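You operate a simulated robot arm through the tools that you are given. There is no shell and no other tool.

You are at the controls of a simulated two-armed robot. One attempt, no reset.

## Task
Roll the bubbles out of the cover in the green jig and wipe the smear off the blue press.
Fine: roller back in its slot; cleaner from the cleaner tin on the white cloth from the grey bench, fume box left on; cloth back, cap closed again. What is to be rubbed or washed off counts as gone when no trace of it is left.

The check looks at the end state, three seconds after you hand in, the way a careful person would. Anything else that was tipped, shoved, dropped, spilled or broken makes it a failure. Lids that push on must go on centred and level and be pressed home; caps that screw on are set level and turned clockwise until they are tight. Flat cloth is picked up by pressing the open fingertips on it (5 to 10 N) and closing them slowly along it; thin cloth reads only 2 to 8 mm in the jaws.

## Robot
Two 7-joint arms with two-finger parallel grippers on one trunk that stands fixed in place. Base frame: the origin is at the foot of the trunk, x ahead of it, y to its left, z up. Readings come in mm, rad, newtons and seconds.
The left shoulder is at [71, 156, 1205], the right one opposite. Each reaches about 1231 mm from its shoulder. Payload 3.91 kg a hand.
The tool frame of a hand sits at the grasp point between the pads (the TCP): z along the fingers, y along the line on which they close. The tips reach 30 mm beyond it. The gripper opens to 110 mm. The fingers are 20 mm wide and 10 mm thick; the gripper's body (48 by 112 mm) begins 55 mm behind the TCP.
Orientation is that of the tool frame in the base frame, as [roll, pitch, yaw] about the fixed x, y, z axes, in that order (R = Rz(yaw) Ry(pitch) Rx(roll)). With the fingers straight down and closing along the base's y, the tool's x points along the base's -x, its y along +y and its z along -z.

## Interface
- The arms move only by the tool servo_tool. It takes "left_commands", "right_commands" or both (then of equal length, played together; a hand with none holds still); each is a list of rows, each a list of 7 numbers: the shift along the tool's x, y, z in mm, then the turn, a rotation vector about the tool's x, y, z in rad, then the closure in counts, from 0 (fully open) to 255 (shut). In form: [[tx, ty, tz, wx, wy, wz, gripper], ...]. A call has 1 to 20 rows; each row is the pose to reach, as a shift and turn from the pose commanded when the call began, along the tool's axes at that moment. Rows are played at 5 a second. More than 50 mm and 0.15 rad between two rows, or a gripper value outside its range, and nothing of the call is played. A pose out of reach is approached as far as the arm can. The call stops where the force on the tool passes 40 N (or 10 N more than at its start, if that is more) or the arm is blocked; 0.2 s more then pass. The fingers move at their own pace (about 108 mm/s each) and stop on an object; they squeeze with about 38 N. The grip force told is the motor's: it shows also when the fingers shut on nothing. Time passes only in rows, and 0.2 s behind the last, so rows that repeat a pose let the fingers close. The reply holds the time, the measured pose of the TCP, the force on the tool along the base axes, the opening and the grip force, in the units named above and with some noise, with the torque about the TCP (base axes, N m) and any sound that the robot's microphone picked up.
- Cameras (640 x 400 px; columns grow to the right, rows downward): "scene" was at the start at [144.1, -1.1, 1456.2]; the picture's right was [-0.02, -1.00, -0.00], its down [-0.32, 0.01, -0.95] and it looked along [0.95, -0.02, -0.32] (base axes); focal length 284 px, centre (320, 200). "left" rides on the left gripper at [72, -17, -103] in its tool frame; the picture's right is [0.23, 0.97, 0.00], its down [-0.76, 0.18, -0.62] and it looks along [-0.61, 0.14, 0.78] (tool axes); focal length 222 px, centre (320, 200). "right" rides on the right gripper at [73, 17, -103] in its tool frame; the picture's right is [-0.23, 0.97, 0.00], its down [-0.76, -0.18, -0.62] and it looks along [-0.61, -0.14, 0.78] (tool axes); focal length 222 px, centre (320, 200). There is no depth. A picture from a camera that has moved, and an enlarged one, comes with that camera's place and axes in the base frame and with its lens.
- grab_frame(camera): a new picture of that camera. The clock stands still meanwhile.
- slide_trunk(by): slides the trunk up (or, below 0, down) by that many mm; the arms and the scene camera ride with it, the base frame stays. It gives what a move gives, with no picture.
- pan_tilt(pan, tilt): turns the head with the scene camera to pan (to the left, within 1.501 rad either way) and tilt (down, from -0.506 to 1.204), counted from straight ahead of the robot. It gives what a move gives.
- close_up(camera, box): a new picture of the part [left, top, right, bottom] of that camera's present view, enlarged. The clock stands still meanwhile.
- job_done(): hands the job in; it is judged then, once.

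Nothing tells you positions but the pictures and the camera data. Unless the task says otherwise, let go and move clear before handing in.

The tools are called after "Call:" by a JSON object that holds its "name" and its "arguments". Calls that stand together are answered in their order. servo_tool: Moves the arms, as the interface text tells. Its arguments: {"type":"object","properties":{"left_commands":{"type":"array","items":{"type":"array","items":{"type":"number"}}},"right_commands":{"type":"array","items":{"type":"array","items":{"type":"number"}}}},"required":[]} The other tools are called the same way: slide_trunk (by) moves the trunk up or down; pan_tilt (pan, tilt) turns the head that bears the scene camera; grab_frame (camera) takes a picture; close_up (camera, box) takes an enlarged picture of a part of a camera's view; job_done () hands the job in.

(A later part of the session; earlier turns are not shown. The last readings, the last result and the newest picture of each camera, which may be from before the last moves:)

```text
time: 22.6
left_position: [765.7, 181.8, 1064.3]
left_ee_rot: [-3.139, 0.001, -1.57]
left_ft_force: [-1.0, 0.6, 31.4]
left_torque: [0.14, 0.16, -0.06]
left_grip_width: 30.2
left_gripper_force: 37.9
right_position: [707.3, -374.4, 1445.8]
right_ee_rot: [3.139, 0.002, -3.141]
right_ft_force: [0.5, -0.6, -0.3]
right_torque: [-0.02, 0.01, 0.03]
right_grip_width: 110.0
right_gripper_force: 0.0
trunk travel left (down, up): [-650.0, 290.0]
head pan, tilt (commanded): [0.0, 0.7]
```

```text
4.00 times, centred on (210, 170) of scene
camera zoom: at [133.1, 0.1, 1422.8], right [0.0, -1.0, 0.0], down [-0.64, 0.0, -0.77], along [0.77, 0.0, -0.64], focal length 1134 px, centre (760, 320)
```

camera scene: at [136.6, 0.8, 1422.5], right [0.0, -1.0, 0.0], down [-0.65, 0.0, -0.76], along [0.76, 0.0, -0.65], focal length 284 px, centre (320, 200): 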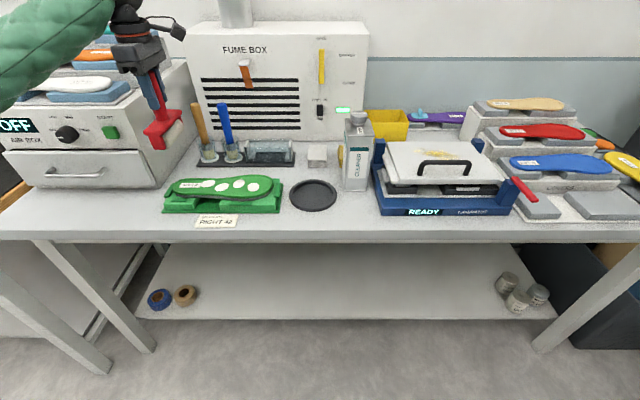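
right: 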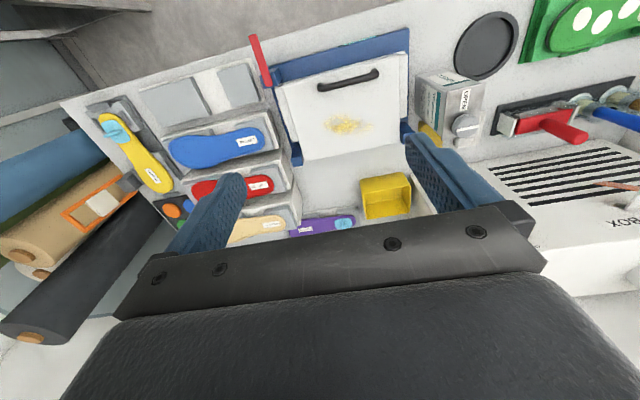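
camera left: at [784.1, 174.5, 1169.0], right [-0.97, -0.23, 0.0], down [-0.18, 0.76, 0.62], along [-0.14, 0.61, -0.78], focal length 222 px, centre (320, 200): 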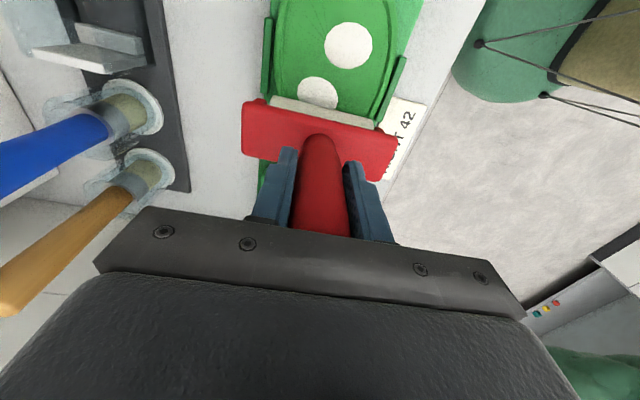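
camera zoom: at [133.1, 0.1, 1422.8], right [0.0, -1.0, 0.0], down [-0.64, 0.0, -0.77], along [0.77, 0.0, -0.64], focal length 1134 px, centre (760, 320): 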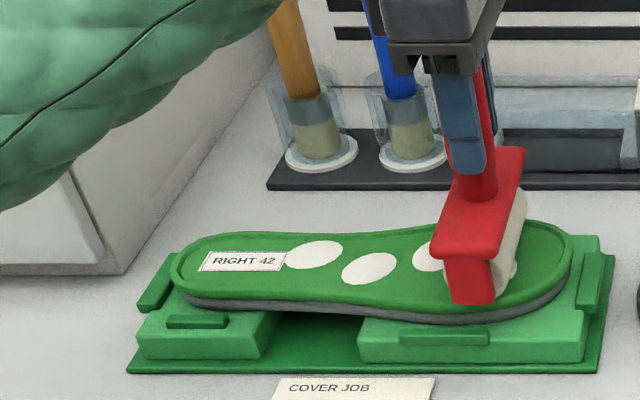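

Call:
{"name": "servo_tool", "arguments": {"left_commands": [[8, 0, 0, 0, 0, 0, 255], [16, 0, 0, 0, 0, 0, 255], [24, 0, 0, 0, 0, 0, 255], [32, 0, 0, 0, 0, 0, 255]]}}

Call:
{"name": "close_up", "arguments": {"camera": "scene", "box": [130, 120, 290, 220]}}

Call:
{"name": "grab_frame", "arguments": {"camera": "left"}}

```text
time: 23.6
left_position: [766.3, 150.4, 1064.1]
left_ee_rot: [-3.14, 0.001, -1.569]
left_ft_force: [0.5, -1.1, 29.8]
left_torque: [0.13, -0.05, -0.01]
left_grip_width: 30.0
left_gripper_force: 37.7
right_position: [707.3, -374.2, 1446.3]
right_ee_rot: [3.139, -0.001, 3.141]
right_ft_force: [-0.4, -0.2, 0.3]
right_torque: [0.01, 0.05, 0.0]
right_grip_width: 110.0
right_gripper_force: 0.0
trunk travel left (down, up): [-650.0, 290.0]
head pan, tilt (commanded): [0.0, 0.7]
```

```text
4.00 times, centred on (210, 170) of scene
camera zoom: at [133.6, 0.2, 1422.9], right [0.0, -1.0, 0.0], down [-0.64, 0.0, -0.77], along [0.77, 0.0, -0.64], focal length 1134 px, centre (760, 320)
```

zoom: 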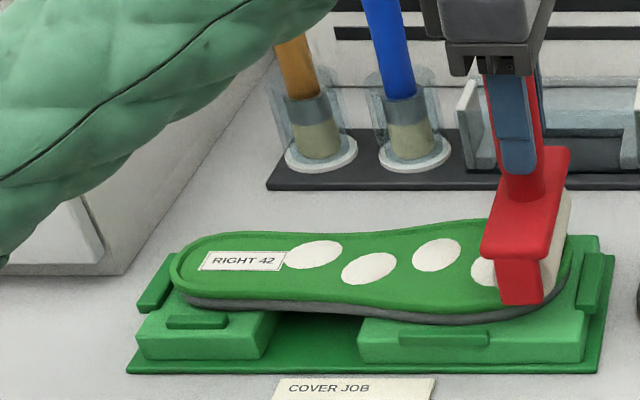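

```text
taken
camera left: at [783.7, 78.8, 1167.4], right [-0.97, -0.23, 0.0], down [-0.18, 0.76, 0.62], along [-0.14, 0.61, -0.78], focal length 222 px, centre (320, 200)
```

left: 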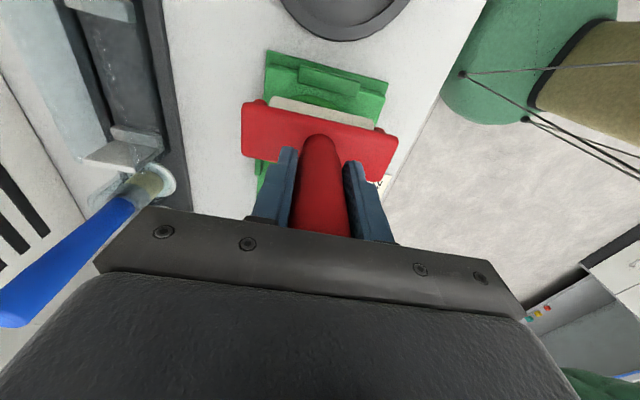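

No change visible yet. I'll lift clear and inspect the cover surface closely (rim height, bubble state).

Call:
{"name": "servo_tool", "arguments": {"left_commands": [[0, 0, -10, 0, 0, 0, 255], [0, 0, -50, 0, 0, 0, 255], [30, 0, -90, 0, 0, 0, 255], [70, 0, -110, 0, 0, 0, 255], [110, 0, -110, 0, 0, 0, 255]]}}

Call:
{"name": "close_up", "arguments": {"camera": "scene", "box": [155, 165, 290, 225]}}

Call:
{"name": "close_up", "arguments": {"camera": "scene", "box": [210, 170, 270, 210]}}

Call:
{"name": "grab_frame", "arguments": {"camera": "left"}}

```text
time: 24.8
left_position: [771.3, 41.2, 1174.1]
left_ee_rot: [3.14, 0.003, -1.57]
left_ft_force: [0.9, -0.2, -2.3]
left_torque: [-0.01, -0.02, -0.02]
left_grip_width: 30.2
left_gripper_force: 37.8
right_position: [709.4, -372.3, 1443.2]
right_ee_rot: [3.138, -0.003, -3.141]
right_ft_force: [0.1, -0.5, 0.0]
right_torque: [0.03, -0.01, 0.03]
right_grip_width: 110.0
right_gripper_force: 0.0
trunk travel left (down, up): [-650.0, 290.0]
head pan, tilt (commanded): [0.0, 0.7]
```

```text
4.74 times, centred on (222, 195) of scene
camera zoom: at [136.4, -0.2, 1422.5], right [0.0, -1.0, 0.0], down [-0.64, 0.0, -0.76], along [0.76, 0.0, -0.64], focal length 1344 px, centre (782, 224)
```

zoom: 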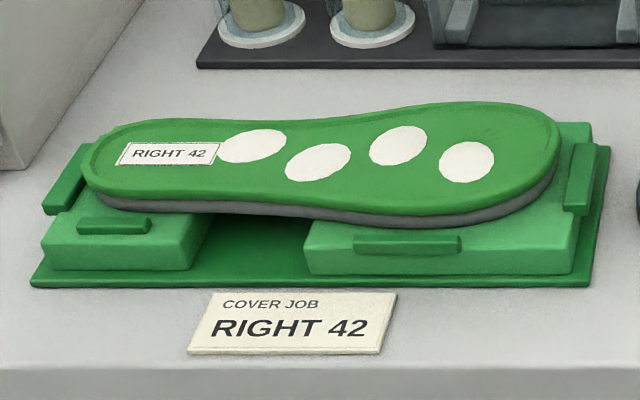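

```text
10.00 times, centred on (240, 190) of scene
camera zoom: at [136.4, -0.2, 1422.5], right [0.0, -1.0, 0.0], down [-0.64, 0.0, -0.76], along [0.76, 0.0, -0.64], focal length 2836 px, centre (1120, 300)
```

zoom: 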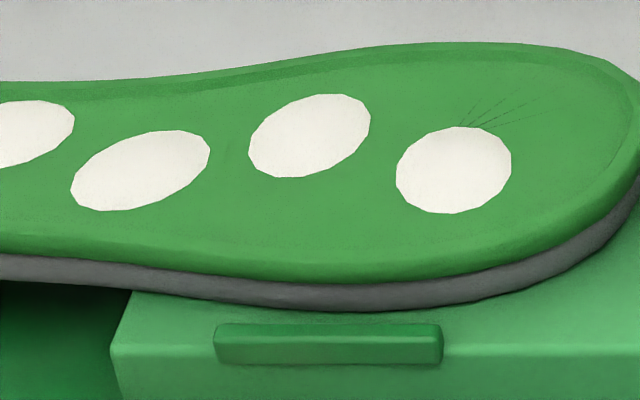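

```text
taken
camera left: at [788.5, -30.0, 1278.1], right [-0.97, -0.23, 0.0], down [-0.18, 0.76, 0.62], along [-0.14, 0.61, -0.78], focal length 222 px, centre (320, 200)
```

left: 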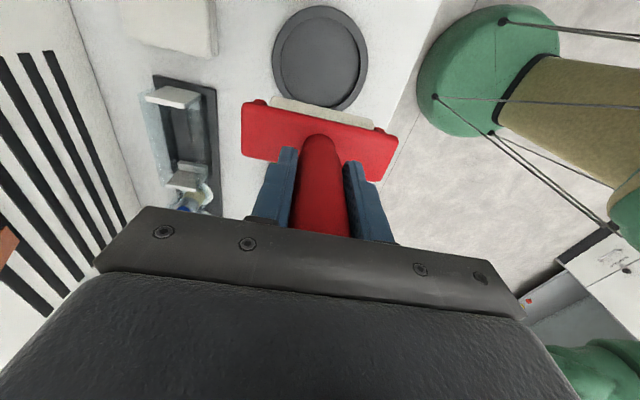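

The cover has a slightly raised rim all round, and my 95 mm roller laid crosswise was bridging rim to rim without touching the bubbles. I'll turn the roller back so its axis runs along the insole length and roll across within the rims, forefoot pair first.

Call:
{"name": "servo_tool", "arguments": {"left_commands": [[-15, 0, 0, 0, 0, 0.145, 255], [-30, 0, 0, 0, 0, 0.29, 255], [-45, 0, 0, 0, 0, 0.435, 255], [-60, 0, 0, 0, 0, 0.58, 255], [-75, 0, 0, 0, 0, 0.725, 255], [-90, 0, 0, 0, 0, 0.87, 255], [-105, 0, 0, 0, 0, 1.015, 255], [-120, 0, 0, 0, 0, 1.16, 255], [-135, 0, 0, 0, 0, 1.305, 255], [-150, 0, 0, 0, 0, 1.45, 255], [-166, 0, 0, 0, 0, 1.571, 255], [-166, 0, 0, 0, 0, 1.571, 255]]}}

Call:
{"name": "grab_frame", "arguments": {"camera": "left"}}

Call:
{"name": "grab_frame", "arguments": {"camera": "scene"}}

```text
time: 27.4
left_position: [770.0, 207.4, 1171.9]
left_ee_rot: [-3.141, -0.003, -3.141]
left_ft_force: [0.3, -0.2, -3.2]
left_torque: [0.04, 0.03, 0.0]
left_grip_width: 30.1
left_gripper_force: 38.1
right_position: [710.5, -373.5, 1444.9]
right_ee_rot: [3.14, -0.001, 3.141]
right_ft_force: [-0.3, -0.5, -0.4]
right_torque: [0.03, 0.0, 0.01]
right_grip_width: 109.9
right_gripper_force: 0.1
trunk travel left (down, up): [-650.0, 290.0]
head pan, tilt (commanded): [0.0, 0.7]
```

```text
taken
camera left: at [697.5, 191.5, 1275.9], right [-0.23, 0.97, 0.0], down [0.76, 0.18, 0.62], along [0.61, 0.14, -0.78], focal length 222 px, centre (320, 200)
```

left: 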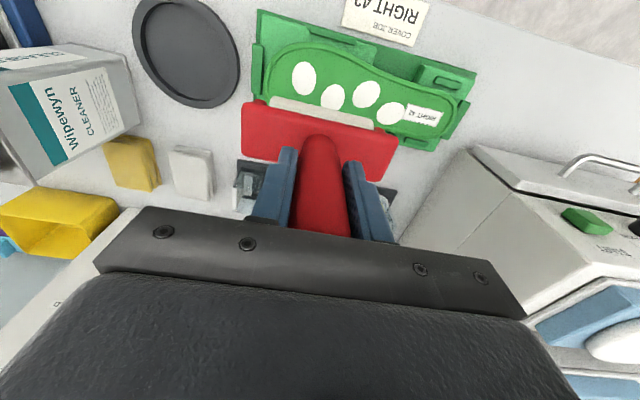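

```text
taken
camera scene: at [136.3, 0.7, 1422.5], right [0.0, -1.0, 0.0], down [-0.64, 0.0, -0.76], along [0.76, 0.0, -0.64], focal length 284 px, centre (320, 200)
```

scene: 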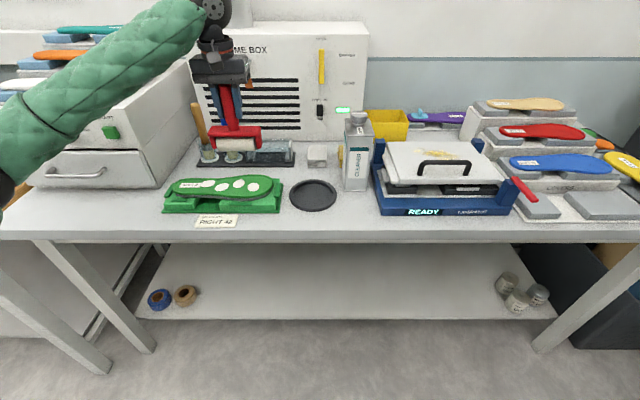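

Call:
{"name": "close_up", "arguments": {"camera": "left", "box": [240, 0, 490, 160]}}

Call:
{"name": "servo_tool", "arguments": {"left_commands": [[5, 0, 40, 0, 0, 0, 255], [5, 0, 80, 0, 0, 0, 255], [5, 0, 98, 0, 0, 0, 255], [5, 0, 101, 0, 0, 0, 255]]}}

Call:
{"name": "grab_frame", "arguments": {"camera": "left"}}

Call:
{"name": "close_up", "arguments": {"camera": "scene", "box": [130, 120, 290, 220]}}

```text
2.50 times, centred on (365, 80) of left
camera zoom: at [697.5, 191.5, 1275.9], right [-0.23, 0.97, 0.0], down [0.76, 0.18, 0.62], along [0.61, 0.14, -0.78], focal length 555 px, centre (208, 500)
```

zoom: 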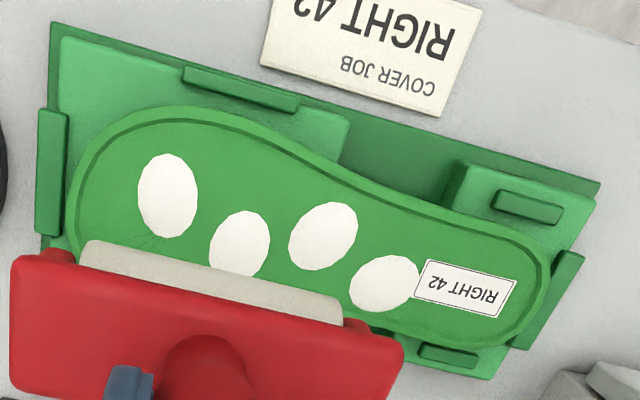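

```text
time: 28.4
left_position: [762.0, 209.2, 1071.2]
left_ee_rot: [3.141, -0.003, -3.141]
left_ft_force: [0.5, -0.2, -3.1]
left_torque: [-0.03, -0.02, 0.01]
left_grip_width: 30.2
left_gripper_force: 37.7
right_position: [710.7, -372.0, 1445.9]
right_ee_rot: [3.141, -0.002, 3.141]
right_ft_force: [-0.2, 0.0, 0.8]
right_torque: [0.0, -0.04, -0.02]
right_grip_width: 110.0
right_gripper_force: 0.3
trunk travel left (down, up): [-650.0, 290.0]
head pan, tilt (commanded): [0.0, 0.7]
```

```text
taken
camera left: at [690.2, 191.8, 1175.4], right [-0.23, 0.97, 0.0], down [0.76, 0.18, 0.62], along [0.61, 0.14, -0.78], focal length 222 px, centre (320, 200)
```

left: 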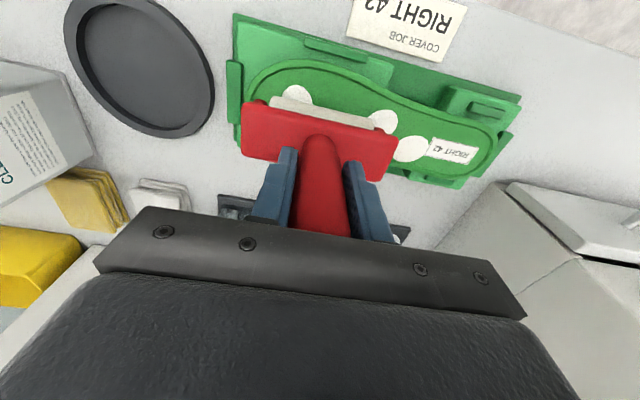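

```text
4.00 times, centred on (210, 170) of scene
camera zoom: at [136.3, 1.3, 1422.5], right [0.0, -1.0, 0.0], down [-0.64, 0.0, -0.76], along [0.76, 0.0, -0.64], focal length 1134 px, centre (760, 320)
```

zoom: 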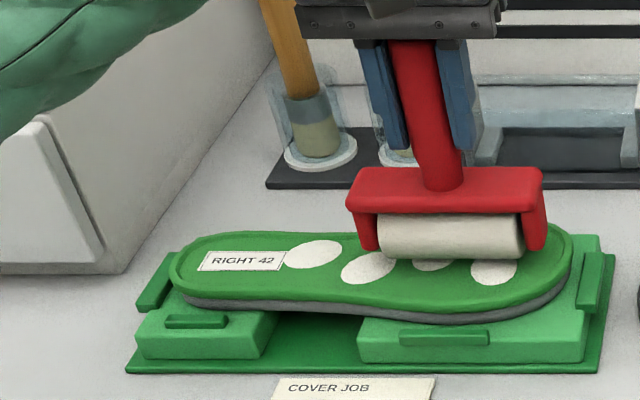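

Call:
{"name": "servo_tool", "arguments": {"left_commands": [[0, 0, 2, 0, 0, 0, 255], [0, 0, 4, 0, 0, 0, 255]]}}

Call:
{"name": "servo_tool", "arguments": {"left_commands": [[0, 0, 1.5, 0, 0, 0, 255], [0, 0, 3, 0, 0, 0, 255]]}}

```text
time: 29.0
left_position: [762.9, 207.9, 1067.6]
left_ee_rot: [3.141, 0.0, -3.141]
left_ft_force: [0.9, 0.1, -2.6]
left_torque: [0.02, 0.01, 0.0]
left_grip_width: 30.3
left_gripper_force: 37.7
right_position: [711.1, -371.9, 1444.6]
right_ee_rot: [3.139, -0.001, 3.142]
right_ft_force: [-0.3, 0.2, 0.2]
right_torque: [-0.01, -0.01, 0.02]
right_grip_width: 110.0
right_gripper_force: 0.1
trunk travel left (down, up): [-650.0, 290.0]
head pan, tilt (commanded): [0.0, 0.7]
```

```text
time: 29.6
left_position: [761.7, 207.2, 1064.7]
left_ee_rot: [3.14, -0.001, -3.139]
left_ft_force: [-0.6, 1.0, -1.5]
left_torque: [0.06, 0.01, -0.03]
left_grip_width: 30.1
left_gripper_force: 37.9
right_position: [710.3, -372.9, 1445.4]
right_ee_rot: [3.14, 0.0, 3.141]
right_ft_force: [-1.4, 0.5, 0.3]
right_torque: [0.0, 0.0, -0.02]
right_grip_width: 109.9
right_gripper_force: 0.1
trunk travel left (down, up): [-650.0, 290.0]
head pan, tilt (commanded): [0.0, 0.7]
```

Call:
{"name": "servo_tool", "arguments": {"left_commands": [[0, 0, 1.2, 0, 0, 0, 255], [0, 0, 2.4, 0, 0, 0, 255]]}}

Call:
{"name": "servo_tool", "arguments": {"left_commands": [[4, 0, 0, 0, 0, 0, 255], [8, 0, 0, 0, 0, 0, 255], [12, 0, 0, 0, 0, 0, 255]]}}

Call:
{"name": "close_up", "arguments": {"camera": "scene", "box": [130, 120, 290, 220]}}

Call:
{"name": "close_up", "arguments": {"camera": "left", "box": [220, 0, 520, 180]}}

```text
time: 30.2
left_position: [761.5, 206.5, 1064.2]
left_ee_rot: [3.141, 0.001, -3.141]
left_ft_force: [0.3, -2.1, 18.5]
left_torque: [0.18, -0.07, 0.01]
left_grip_width: 30.3
left_gripper_force: 37.5
right_position: [709.4, -372.6, 1446.6]
right_ee_rot: [3.14, 0.001, 3.141]
right_ft_force: [-0.1, 0.5, 1.2]
right_torque: [0.0, -0.01, 0.03]
right_grip_width: 110.0
right_gripper_force: 0.1
trunk travel left (down, up): [-650.0, 290.0]
head pan, tilt (commanded): [0.0, 0.7]
```

```text
time: 31.0
left_position: [749.5, 207.8, 1065.1]
left_ee_rot: [3.141, 0.001, 3.141]
left_ft_force: [-0.1, -3.5, 27.2]
left_torque: [-0.01, -0.12, -0.01]
left_grip_width: 30.0
left_gripper_force: 38.2
right_position: [708.5, -373.4, 1446.8]
right_ee_rot: [3.141, 0.0, -3.141]
right_ft_force: [-0.3, -1.6, 0.0]
right_torque: [-0.01, 0.01, 0.01]
right_grip_width: 109.9
right_gripper_force: 0.1
trunk travel left (down, up): [-650.0, 290.0]
head pan, tilt (commanded): [0.0, 0.7]
```

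```text
4.00 times, centred on (210, 170) of scene
camera zoom: at [133.6, 0.1, 1423.0], right [0.0, -1.0, 0.0], down [-0.64, 0.0, -0.77], along [0.77, 0.0, -0.64], focal length 1134 px, centre (760, 320)
```

zoom: 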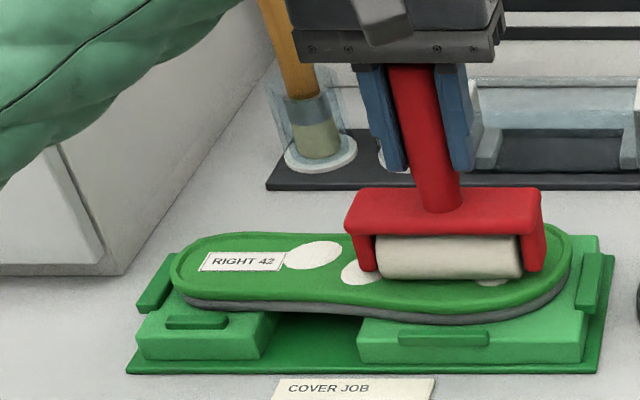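

```text
2.13 times, centred on (370, 90) of left
camera zoom: at [676.7, 191.0, 1167.7], right [-0.23, 0.97, 0.0], down [0.76, 0.18, 0.62], along [0.61, 0.14, -0.78], focal length 474 px, centre (213, 435)
```

zoom: 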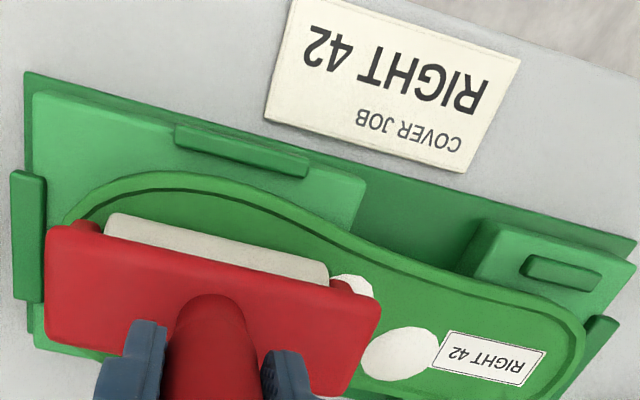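

Call:
{"name": "servo_tool", "arguments": {"left_commands": [[-5, 0, 0, 0, 0, 0, 255], [-10, 0, 0, 0, 0, 0, 255], [-15, 0, 0, 0, 0, 0, 255], [-20, 0, 0, 0, 0, 0, 255]]}}

Call:
{"name": "close_up", "arguments": {"camera": "scene", "box": [130, 120, 290, 220]}}

Call:
{"name": "close_up", "arguments": {"camera": "left", "box": [220, 0, 520, 180]}}

```text
time: 32.0
left_position: [768.2, 207.0, 1065.1]
left_ee_rot: [3.141, 0.002, -3.14]
left_ft_force: [-0.4, 0.4, 28.4]
left_torque: [0.31, -0.15, 0.0]
left_grip_width: 30.2
left_gripper_force: 38.5
right_position: [707.7, -373.3, 1445.9]
right_ee_rot: [3.141, 0.001, 3.141]
right_ft_force: [-0.3, 0.3, 0.4]
right_torque: [0.0, -0.02, 0.01]
right_grip_width: 109.7
right_gripper_force: 0.1
trunk travel left (down, up): [-650.0, 290.0]
head pan, tilt (commanded): [0.0, 0.7]
```

```text
4.00 times, centred on (210, 170) of scene
camera zoom: at [133.5, 0.6, 1422.8], right [0.0, -1.0, 0.0], down [-0.64, 0.0, -0.77], along [0.77, 0.0, -0.64], focal length 1134 px, centre (760, 320)
```

zoom: 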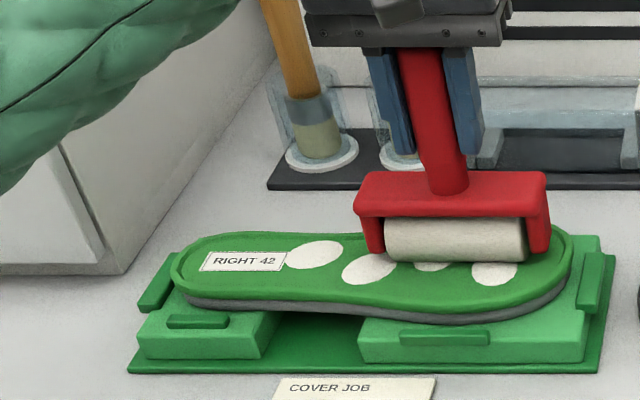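

```text
2.13 times, centred on (370, 90) of left
camera zoom: at [696.7, 191.0, 1167.6], right [-0.23, 0.97, 0.0], down [0.76, 0.18, 0.62], along [0.61, 0.14, -0.78], focal length 474 px, centre (213, 435)
```

zoom: 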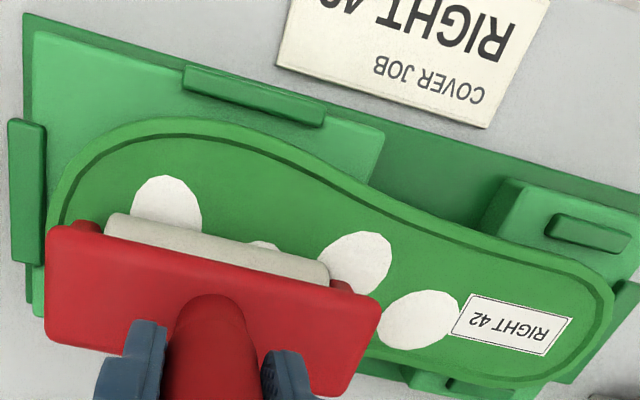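

Call:
{"name": "servo_tool", "arguments": {"left_commands": [[-5, 0, 0, 0, 0, 0, 255], [-10, 0, 0, 0, 0, 0, 255], [-15, 0, 0, 0, 0, 0, 255], [-20, 0, 0, 0, 0, 0, 255], [-24, 0, 0, 0, 0, 0, 255]]}}

Call:
{"name": "close_up", "arguments": {"camera": "scene", "box": [130, 120, 290, 220]}}

Call:
{"name": "close_up", "arguments": {"camera": "left", "box": [220, 0, 520, 180]}}

```text
time: 33.2
left_position: [791.0, 207.6, 1063.8]
left_ee_rot: [-3.141, 0.001, -3.138]
left_ft_force: [-0.1, 7.9, 32.6]
left_torque: [1.11, -0.15, 0.03]
left_grip_width: 30.4
left_gripper_force: 38.2
right_position: [707.3, -371.6, 1447.3]
right_ee_rot: [3.138, 0.001, -3.141]
right_ft_force: [0.9, 0.2, 0.4]
right_torque: [0.01, 0.03, 0.0]
right_grip_width: 110.0
right_gripper_force: 0.1
trunk travel left (down, up): [-650.0, 290.0]
head pan, tilt (commanded): [0.0, 0.7]
```

```text
4.00 times, centred on (210, 170) of scene
camera zoom: at [133.1, 1.0, 1422.9], right [0.0, -1.0, 0.0], down [-0.64, 0.0, -0.77], along [0.77, 0.0, -0.64], focal length 1134 px, centre (760, 320)
```

zoom: 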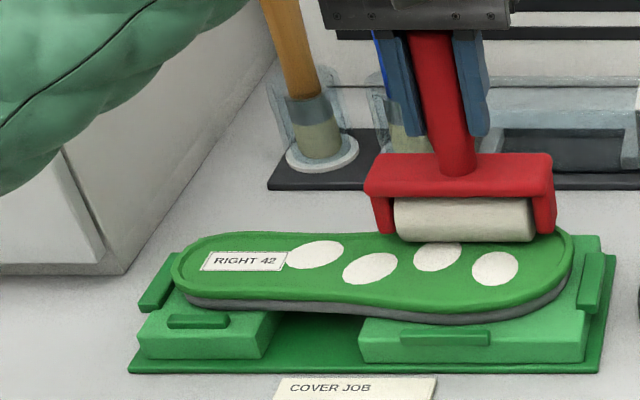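

```text
2.13 times, centred on (370, 90) of left
camera zoom: at [720.1, 190.4, 1167.3], right [-0.23, 0.97, 0.0], down [0.76, 0.18, 0.62], along [0.61, 0.14, -0.78], focal length 474 px, centre (213, 435)
```

zoom: 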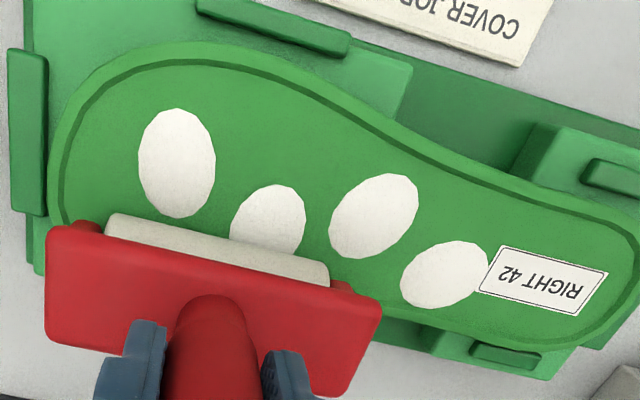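

Bubble 4 has been crossed and is still white, so something else is needed. Lifting to inspect the cover at high zoom.

Call:
{"name": "servo_tool", "arguments": {"left_commands": [[5, 0, -6, 0, 0, 0, 255], [5, 0, -40, 0, 0, 0, 255], [-40, -10, -80, 0, 0, 0, 255], [-80, -20, -110, 0, 0, 0, 255]]}}

Call:
{"name": "close_up", "arguments": {"camera": "scene", "box": [210, 170, 270, 210]}}

Call:
{"name": "close_up", "arguments": {"camera": "scene", "box": [155, 165, 290, 225]}}

Call:
{"name": "close_up", "arguments": {"camera": "left", "box": [220, 0, 520, 180]}}

```text
refused: row 3 steps farther than a row can; nothing moved
```

```text
10.00 times, centred on (240, 190) of scene
camera zoom: at [133.1, 1.0, 1422.9], right [0.0, -1.0, 0.0], down [-0.64, 0.0, -0.77], along [0.77, 0.0, -0.64], focal length 2836 px, centre (1120, 300)
```

zoom: 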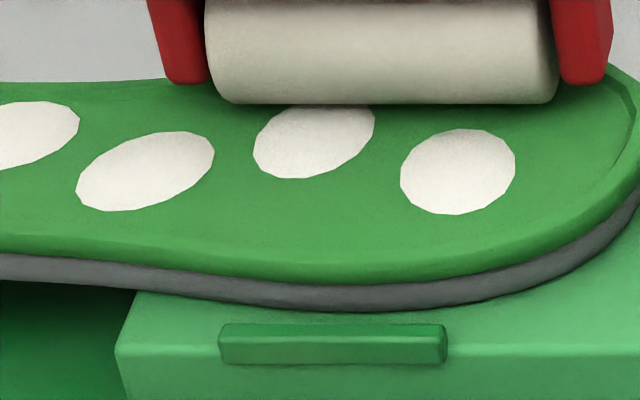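

```text
4.74 times, centred on (222, 195) of scene
camera zoom: at [133.1, 1.0, 1422.9], right [0.0, -1.0, 0.0], down [-0.64, 0.0, -0.77], along [0.77, 0.0, -0.64], focal length 1344 px, centre (782, 224)
```

zoom: 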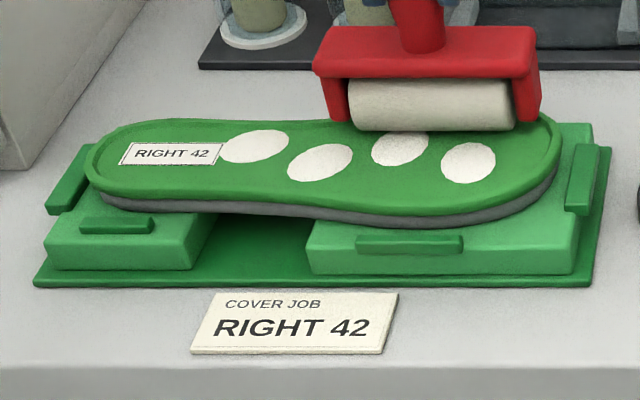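

```text
2.13 times, centred on (370, 90) of left
camera zoom: at [720.1, 190.4, 1167.3], right [-0.23, 0.97, 0.0], down [0.76, 0.18, 0.62], along [0.61, 0.14, -0.78], focal length 474 px, centre (213, 435)
```

zoom: 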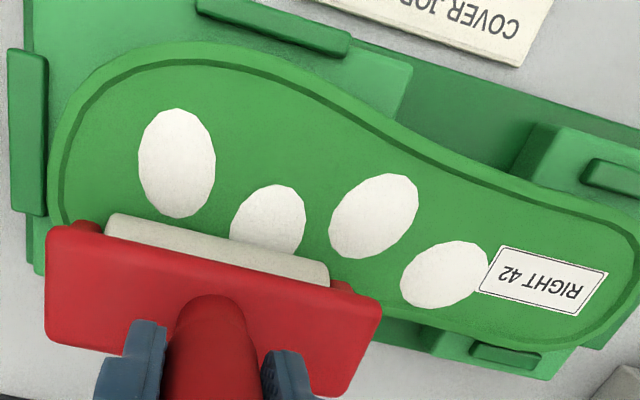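

Call:
{"name": "servo_tool", "arguments": {"left_commands": [[5, 0, -6, 0, 0, 0, 255], [5, 0, -45, 0, 0, 0, 255], [-25, 0, -80, 0, 0, 0, 255], [-65, 0, -100, 0, 0, 0, 255], [-105, 0, -110, 0, 0, 0, 255]]}}

Call:
{"name": "close_up", "arguments": {"camera": "scene", "box": [210, 170, 270, 210]}}

Call:
{"name": "close_up", "arguments": {"camera": "scene", "box": [165, 170, 225, 210]}}

Call:
{"name": "close_up", "arguments": {"camera": "left", "box": [220, 0, 520, 180]}}

```text
time: 34.4
left_position: [898.1, 206.6, 1170.1]
left_ee_rot: [3.14, -0.001, -3.141]
left_ft_force: [-0.5, 0.4, -3.2]
left_torque: [-0.01, 0.04, -0.03]
left_grip_width: 30.3
left_gripper_force: 37.7
right_position: [710.5, -372.8, 1444.1]
right_ee_rot: [3.139, -0.002, -3.141]
right_ft_force: [-0.6, -0.8, 0.5]
right_torque: [-0.01, -0.01, -0.02]
right_grip_width: 110.0
right_gripper_force: 0.1
trunk travel left (down, up): [-650.0, 290.0]
head pan, tilt (commanded): [0.0, 0.7]
```

```text
10.00 times, centred on (240, 190) of scene
camera zoom: at [136.4, 0.3, 1422.5], right [0.0, -1.0, 0.0], down [-0.64, 0.0, -0.76], along [0.76, 0.0, -0.64], focal length 2836 px, centre (1120, 300)
```

zoom: 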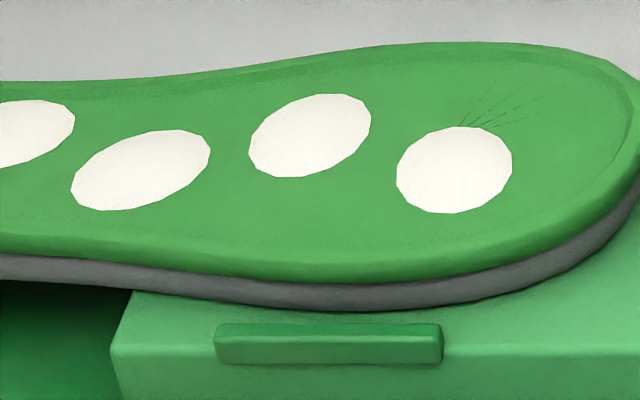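

```text
10.00 times, centred on (195, 190) of scene
camera zoom: at [136.4, 0.3, 1422.5], right [0.0, -1.0, 0.0], down [-0.64, 0.0, -0.76], along [0.76, 0.0, -0.64], focal length 2836 px, centre (1570, 300)
```

zoom: 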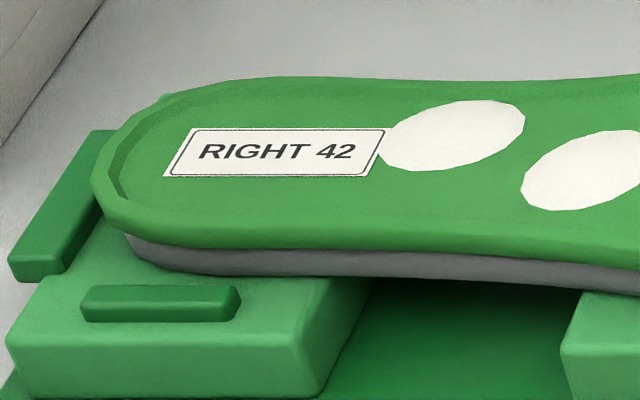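

```text
2.13 times, centred on (370, 90) of left
camera zoom: at [828.0, 190.1, 1273.7], right [-0.23, 0.97, 0.0], down [0.76, 0.18, 0.62], along [0.61, 0.14, -0.78], focal length 474 px, centre (213, 435)
```

zoom: 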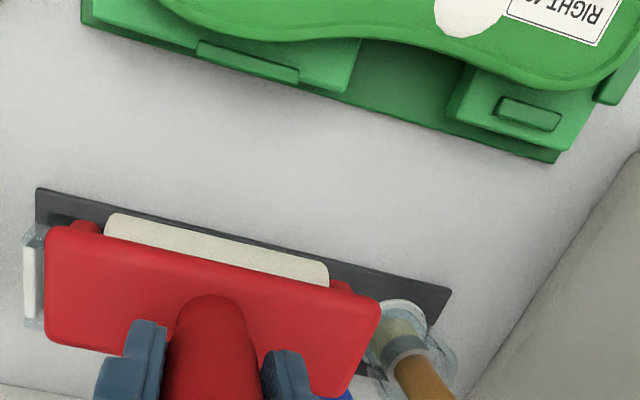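

The roller does fit between the rims this way, but my strokes didn't fully cross the bubbles (they're ~34 mm wide: bubble 4 spans x≈742–776, bubble 3 x≈759–793). I'll do full edge-to-edge strokes across the forefoot.

Call:
{"name": "servo_tool", "arguments": {"left_commands": [[40, 0, 0, 0, 0, 0, 255], [80, 0, 0, 0, 0, 0, 255], [120, 0, 0, 0, 0, 0, 255], [150, 0, 0, 0, 0, 0, 255], [158, 0, 40, 0, 0, 0, 255], [160, 0, 80, 0, 0, 0, 255], [160, 0, 100, 0, 0, 0, 255], [160, 0, 103, 0, 0, 0, 255]]}}

Call:
{"name": "close_up", "arguments": {"camera": "scene", "box": [130, 120, 290, 220]}}

Call:
{"name": "close_up", "arguments": {"camera": "left", "box": [220, 0, 520, 180]}}

```text
time: 36.2
left_position: [740.8, 205.5, 1066.2]
left_ee_rot: [-3.141, -0.002, -3.139]
left_ft_force: [0.1, -0.4, -2.3]
left_torque: [0.0, -0.02, -0.02]
left_grip_width: 30.1
left_gripper_force: 38.2
right_position: [710.5, -371.4, 1445.0]
right_ee_rot: [3.139, -0.002, -3.141]
right_ft_force: [0.1, 0.2, 1.1]
right_torque: [0.0, -0.02, -0.01]
right_grip_width: 109.8
right_gripper_force: 0.1
trunk travel left (down, up): [-650.0, 290.0]
head pan, tilt (commanded): [0.0, 0.7]
```

```text
4.00 times, centred on (210, 170) of scene
camera zoom: at [136.3, 1.3, 1422.5], right [0.0, -1.0, 0.0], down [-0.64, 0.0, -0.76], along [0.76, 0.0, -0.64], focal length 1134 px, centre (760, 320)
```

zoom: 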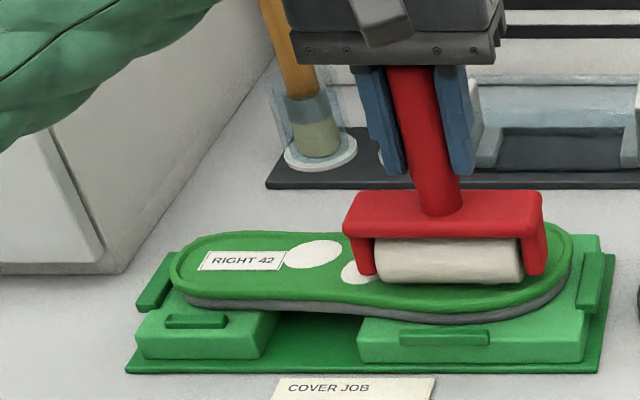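

```text
2.13 times, centred on (370, 90) of left
camera zoom: at [669.3, 189.3, 1169.9], right [-0.23, 0.97, 0.0], down [0.76, 0.18, 0.62], along [0.61, 0.14, -0.78], focal length 474 px, centre (213, 435)
```

zoom: 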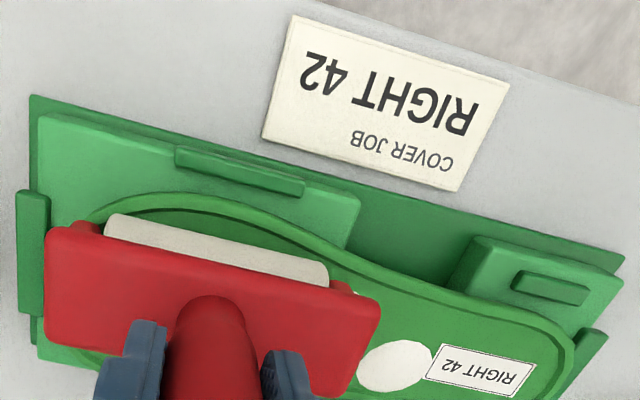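

Call:
{"name": "servo_tool", "arguments": {"left_commands": [[0, 0, 1.5, 0, 0, 0, 255], [0, 0, 3, 0, 0, 0, 255]]}}

Call:
{"name": "servo_tool", "arguments": {"left_commands": [[0, 0, 1, 0, 0, 0, 255], [0, 0, 2, 0, 0, 0, 255]]}}

```text
time: 36.8
left_position: [740.7, 207.2, 1065.4]
left_ee_rot: [-3.141, 0.001, -3.14]
left_ft_force: [-0.5, 0.5, -2.9]
left_torque: [0.01, 0.04, 0.01]
left_grip_width: 30.2
left_gripper_force: 38.1
right_position: [710.6, -372.2, 1444.9]
right_ee_rot: [3.14, -0.001, 3.141]
right_ft_force: [0.0, 0.5, -0.3]
right_torque: [-0.03, 0.01, 0.03]
right_grip_width: 110.0
right_gripper_force: 0.0
trunk travel left (down, up): [-650.0, 290.0]
head pan, tilt (commanded): [0.0, 0.7]
```

```text
time: 37.4
left_position: [739.8, 207.8, 1063.2]
left_ee_rot: [-3.141, 0.0, -3.14]
left_ft_force: [-0.7, 0.3, 3.8]
left_torque: [0.15, -0.03, -0.03]
left_grip_width: 30.2
left_gripper_force: 38.2
right_position: [709.6, -372.2, 1446.3]
right_ee_rot: [3.139, -0.002, 3.141]
right_ft_force: [0.5, -0.3, 0.1]
right_torque: [-0.01, -0.01, -0.01]
right_grip_width: 109.9
right_gripper_force: 0.0
trunk travel left (down, up): [-650.0, 290.0]
head pan, tilt (commanded): [0.0, 0.7]
```

Call:
{"name": "servo_tool", "arguments": {"left_commands": [[0, 0, 1, 0, 0, 0, 255], [0, 0, 2, 0, 0, 0, 255]]}}

Call:
{"name": "servo_tool", "arguments": {"left_commands": [[4, 0, 0, 0, 0, 0, 255], [7, 0, 0, 0, 0, 0, 255], [7, 0, 0, 0, 0, 0, 255], [3, 0, 0, 0, 0, 0, 255], [-2, 0, 0, 0, 0, 0, 255], [-7, 0, 0, 0, 0, 0, 255], [-12, 0, 0, 0, 0, 0, 255], [-17, 0, 0, 0, 0, 0, 255], [-22, 0, 0, 0, 0, 0, 255]]}}

Call:
{"name": "close_up", "arguments": {"camera": "left", "box": [220, 0, 520, 180]}}

```text
time: 38.0
left_position: [739.5, 207.4, 1064.4]
left_ee_rot: [-3.142, 0.001, -3.139]
left_ft_force: [-0.1, 0.4, 17.1]
left_torque: [0.26, -0.05, 0.01]
left_grip_width: 30.2
left_gripper_force: 38.3
right_position: [709.2, -372.4, 1446.8]
right_ee_rot: [3.14, 0.0, -3.141]
right_ft_force: [0.9, 0.2, -1.0]
right_torque: [0.02, -0.01, 0.05]
right_grip_width: 110.3
right_gripper_force: 0.0
trunk travel left (down, up): [-650.0, 290.0]
head pan, tilt (commanded): [0.0, 0.7]
```

```text
time: 40.0
left_position: [759.0, 207.1, 1064.3]
left_ee_rot: [3.141, 0.001, -3.142]
left_ft_force: [0.0, 4.4, 28.5]
left_torque: [0.84, -0.15, 0.05]
left_grip_width: 30.3
left_gripper_force: 37.9
right_position: [708.6, -373.4, 1446.2]
right_ee_rot: [3.14, 0.0, -3.141]
right_ft_force: [-0.7, -0.1, -0.4]
right_torque: [0.04, -0.05, 0.03]
right_grip_width: 109.9
right_gripper_force: 0.1
trunk travel left (down, up): [-650.0, 290.0]
head pan, tilt (commanded): [0.0, 0.7]
```

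```text
2.13 times, centred on (370, 90) of left
camera zoom: at [688.8, 190.0, 1167.1], right [-0.23, 0.97, 0.0], down [0.76, 0.18, 0.62], along [0.61, 0.14, -0.78], focal length 474 px, centre (213, 435)
```

zoom: 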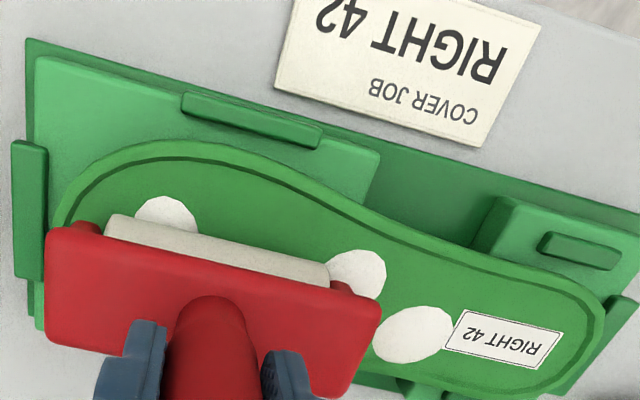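

Call:
{"name": "servo_tool", "arguments": {"left_commands": [[-5, 0, 0, 0, 0, 0, 255], [-10, 0, 0, 0, 0, 0, 255], [-15, 0, 0, 0, 0, 0, 255], [-20, 0, 0, 0, 0, 0, 255], [-25, 0, 0, 0, 0, 0, 255], [-30, 0, 0, 0, 0, 0, 255], [-34, 0, 0, 0, 0, 0, 255]]}}

Call:
{"name": "close_up", "arguments": {"camera": "left", "box": [220, 0, 520, 180]}}

Call:
{"name": "close_up", "arguments": {"camera": "scene", "box": [165, 150, 285, 220]}}

```text
time: 41.6
left_position: [793.6, 207.0, 1063.0]
left_ee_rot: [3.141, 0.002, -3.139]
left_ft_force: [-0.3, 2.1, 27.0]
left_torque: [0.44, -0.14, 0.03]
left_grip_width: 30.1
left_gripper_force: 38.3
right_position: [708.2, -372.4, 1447.2]
right_ee_rot: [3.14, 0.0, 3.142]
right_ft_force: [-0.5, -0.4, -0.3]
right_torque: [-0.02, -0.01, -0.03]
right_grip_width: 109.9
right_gripper_force: 0.1
trunk travel left (down, up): [-650.0, 290.0]
head pan, tilt (commanded): [0.0, 0.7]
```

```text
2.13 times, centred on (370, 90) of left
camera zoom: at [722.0, 189.9, 1166.9], right [-0.23, 0.97, 0.0], down [0.76, 0.18, 0.62], along [0.61, 0.14, -0.78], focal length 474 px, centre (213, 435)
```

zoom: 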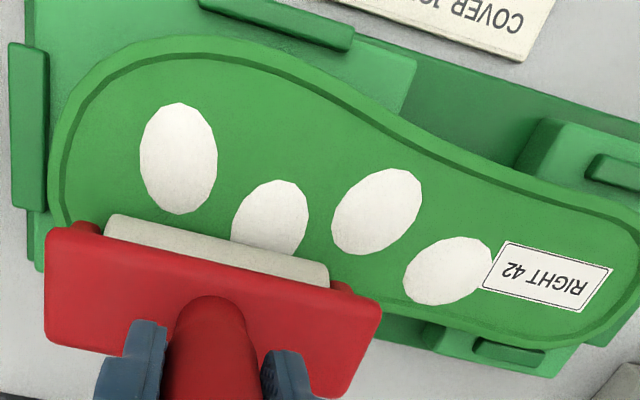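

```text
5.33 times, centred on (225, 185) of scene
camera zoom: at [133.7, 0.7, 1422.9], right [0.0, -1.0, 0.0], down [-0.64, 0.0, -0.77], along [0.77, 0.0, -0.64], focal length 1512 px, centre (827, 280)
```

zoom: 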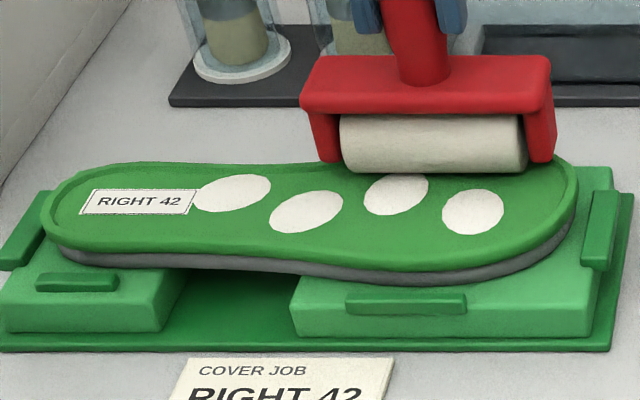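

Still unchanged after full strokes at 17–28 N. I'll try several repeated strokes in one go at a similar pressure to see whether it's a matter of repeated passes.

Call:
{"name": "servo_tool", "arguments": {"left_commands": [[8, 0, 0, 0, 0, 0, 255], [16, 0, 0, 0, 0, 0, 255], [24, 0, 0, 0, 0, 0, 255], [32, 0, 0, 0, 0, 0, 255], [40, 0, 0, 0, 0, 0, 255], [48, 0, 0, 0, 0, 0, 255], [54, 0, 0, 0, 0, 0, 255], [48, 0, 0, 0, 0, 0, 255], [40, 0, 0, 0, 0, 0, 255], [32, 0, 0, 0, 0, 0, 255], [24, 0, 0, 0, 0, 0, 255], [16, 0, 0, 0, 0, 0, 255], [8, 0, 0, 0, 0, 0, 255], [2, 0, 0, 0, 0, 0, 255], [8, 0, 0, 0, 0, 0, 255], [16, 0, 0, 0, 0, 0, 255], [24, 0, 0, 0, 0, 0, 255], [32, 0, 0, 0, 0, 0, 255], [40, 0, 0, 0, 0, 0, 255], [48, 0, 0, 0, 0, 0, 255]]}}

Call:
{"name": "close_up", "arguments": {"camera": "left", "box": [220, 0, 520, 180]}}

Call:
{"name": "close_up", "arguments": {"camera": "scene", "box": [165, 150, 285, 220]}}

```text
time: 45.8
left_position: [745.9, 207.1, 1062.8]
left_ee_rot: [3.141, 0.002, -3.14]
left_ft_force: [0.4, 1.8, 19.0]
left_torque: [0.34, -0.08, -0.01]
left_grip_width: 30.3
left_gripper_force: 37.6
right_position: [708.8, -372.3, 1445.5]
right_ee_rot: [3.141, 0.001, -3.141]
right_ft_force: [-0.3, -0.8, -0.1]
right_torque: [-0.04, 0.02, -0.01]
right_grip_width: 110.0
right_gripper_force: 0.0
trunk travel left (down, up): [-650.0, 290.0]
head pan, tilt (commanded): [0.0, 0.7]
```

```text
2.13 times, centred on (370, 90) of left
camera zoom: at [674.2, 190.3, 1166.8], right [-0.23, 0.97, 0.0], down [0.76, 0.18, 0.62], along [0.61, 0.14, -0.78], focal length 474 px, centre (213, 435)
```

zoom: 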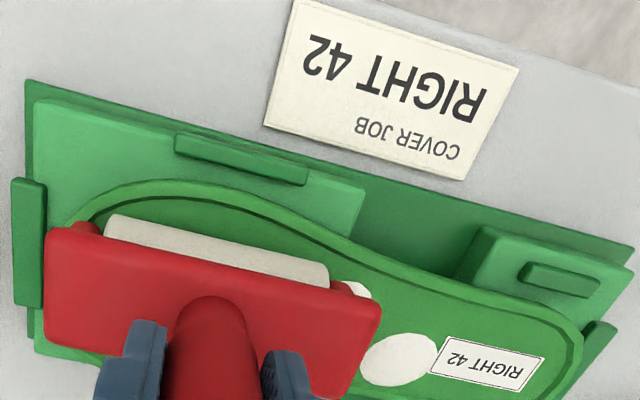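

```text
5.33 times, centred on (225, 185) of scene
camera zoom: at [134.2, 0.9, 1422.8], right [0.0, -1.0, 0.0], down [-0.64, 0.0, -0.77], along [0.77, 0.0, -0.64], focal length 1512 px, centre (827, 280)
```

zoom: 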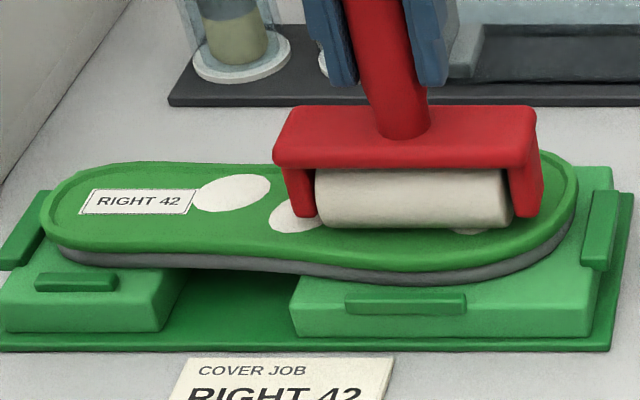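

I need to check whether the yoke arms rather than the roller are touching the cover. Zooming in on the contact.

Call:
{"name": "close_up", "arguments": {"camera": "scene", "box": [214, 165, 274, 205]}}

Call:
{"name": "close_up", "arguments": {"camera": "left", "box": [225, 60, 385, 160]}}

```text
10.00 times, centred on (244, 185) of scene
camera zoom: at [134.2, 0.9, 1422.8], right [0.0, -1.0, 0.0], down [-0.64, 0.0, -0.77], along [0.77, 0.0, -0.64], focal length 2836 px, centre (1080, 350)
```

zoom: 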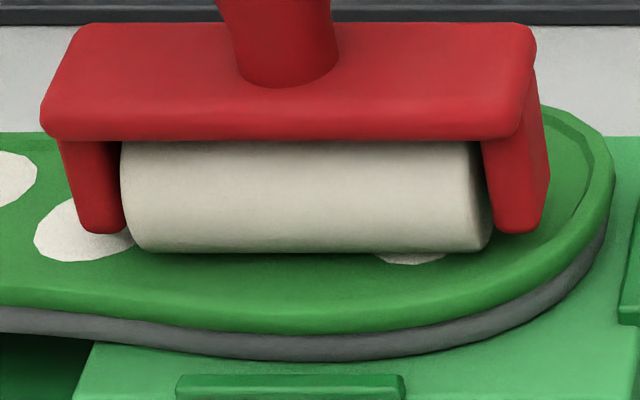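

```text
4.00 times, centred on (305, 110) of left
camera zoom: at [674.2, 190.3, 1166.8], right [-0.23, 0.97, 0.0], down [0.76, 0.18, 0.62], along [0.61, 0.14, -0.78], focal length 888 px, centre (380, 560)
```

zoom: 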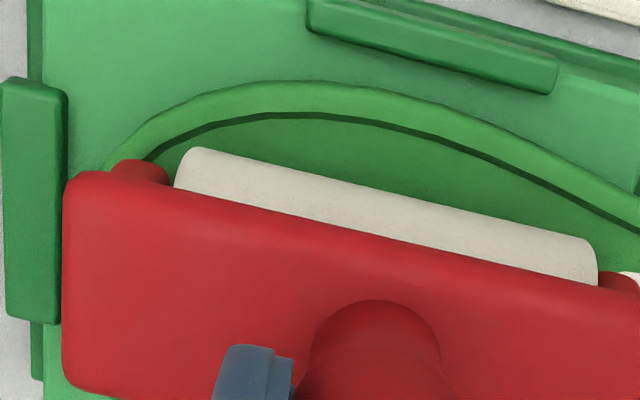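

The roller itself is touching (arms are clear). I'll test with the roller centred exactly on one bubble (bubble 2 at y≈271) and compare.

Call:
{"name": "servo_tool", "arguments": {"left_commands": [[0, 0, -10, 0, 0, 0, 255], [-5, 25, -12, 0, 0, 0, 255], [-5, 64, -12, 0, 0, 0, 255], [-5, 64, -8, 0, 0, 0, 255]]}}

Call:
{"name": "close_up", "arguments": {"camera": "scene", "box": [165, 150, 285, 220]}}

Call:
{"name": "close_up", "arguments": {"camera": "left", "box": [200, 0, 500, 180]}}

```text
time: 46.8
left_position: [752.8, 268.9, 1068.7]
left_ee_rot: [3.141, -0.002, 3.141]
left_ft_force: [0.2, -0.2, -1.9]
left_torque: [-0.01, 0.01, 0.0]
left_grip_width: 30.1
left_gripper_force: 38.3
right_position: [709.2, -373.1, 1444.6]
right_ee_rot: [3.138, -0.002, 3.139]
right_ft_force: [-0.8, -0.2, 0.3]
right_torque: [0.03, -0.01, 0.0]
right_grip_width: 110.1
right_gripper_force: 0.1
trunk travel left (down, up): [-650.0, 290.0]
head pan, tilt (commanded): [0.0, 0.7]
```

```text
5.33 times, centred on (225, 185) of scene
camera zoom: at [136.5, -0.1, 1422.5], right [0.0, -1.0, 0.0], down [-0.64, 0.0, -0.76], along [0.76, 0.0, -0.64], focal length 1512 px, centre (827, 280)
```

zoom: 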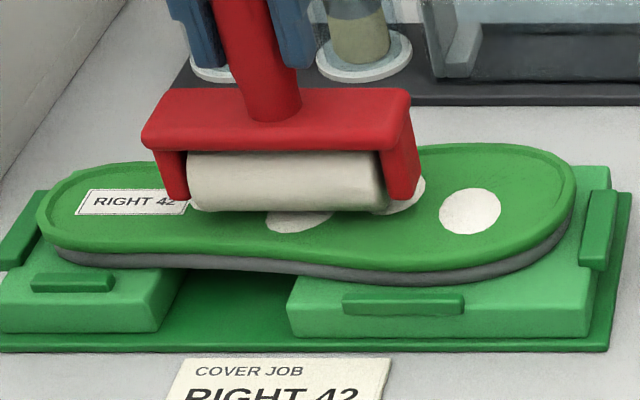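

```text
2.13 times, centred on (350, 90) of left
camera zoom: at [681.3, 252.5, 1172.9], right [-0.23, 0.97, 0.0], down [0.76, 0.18, 0.62], along [0.61, 0.14, -0.78], focal length 474 px, centre (256, 435)
```

zoom: 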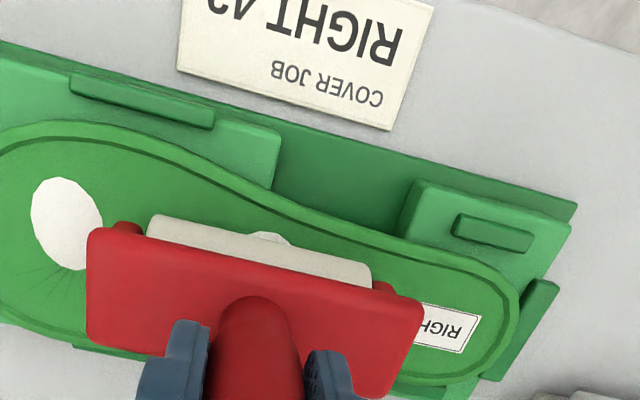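

Call:
{"name": "servo_tool", "arguments": {"left_commands": [[0, 0, 2, 0, 0, 0, 255], [0, 0, 4, 0, 0, 0, 255]]}}

Call:
{"name": "servo_tool", "arguments": {"left_commands": [[0, 0, 1.5, 0, 0, 0, 255], [0, 0, 3, 0, 0, 0, 255]]}}

Call:
{"name": "servo_tool", "arguments": {"left_commands": [[0, 0, 1, 0, 0, 0, 255], [0, 0, 2, 0, 0, 0, 255]]}}

```text
time: 47.4
left_position: [753.0, 269.9, 1065.0]
left_ee_rot: [3.141, 0.0, -3.139]
left_ft_force: [-0.4, 0.7, -3.2]
left_torque: [0.01, 0.0, 0.0]
left_grip_width: 30.3
left_gripper_force: 37.7
right_position: [710.1, -373.0, 1444.5]
right_ee_rot: [3.139, -0.001, 3.141]
right_ft_force: [0.4, -1.2, -0.3]
right_torque: [0.01, -0.02, 0.02]
right_grip_width: 110.0
right_gripper_force: 0.0
trunk travel left (down, up): [-650.0, 290.0]
head pan, tilt (commanded): [0.0, 0.7]
```

```text
time: 48.0
left_position: [753.8, 271.6, 1064.2]
left_ee_rot: [3.14, 0.0, -3.139]
left_ft_force: [0.7, 0.2, -1.8]
left_torque: [-0.01, 0.03, 0.02]
left_grip_width: 29.9
left_gripper_force: 37.8
right_position: [710.0, -371.4, 1445.1]
right_ee_rot: [3.14, -0.002, -3.141]
right_ft_force: [0.3, 1.4, 0.4]
right_torque: [0.03, 0.0, -0.03]
right_grip_width: 109.9
right_gripper_force: 0.1
trunk travel left (down, up): [-650.0, 290.0]
head pan, tilt (commanded): [0.0, 0.7]
```

```text
time: 48.6
left_position: [751.6, 271.2, 1063.7]
left_ee_rot: [-3.141, 0.001, -3.14]
left_ft_force: [-0.3, -0.5, 11.7]
left_torque: [-0.08, -0.03, 0.0]
left_grip_width: 30.1
left_gripper_force: 37.6
right_position: [709.4, -372.9, 1446.1]
right_ee_rot: [3.139, -0.001, 3.141]
right_ft_force: [0.4, -0.1, 0.0]
right_torque: [-0.03, 0.01, 0.01]
right_grip_width: 110.0
right_gripper_force: 0.1
trunk travel left (down, up): [-650.0, 290.0]
head pan, tilt (commanded): [0.0, 0.7]
```

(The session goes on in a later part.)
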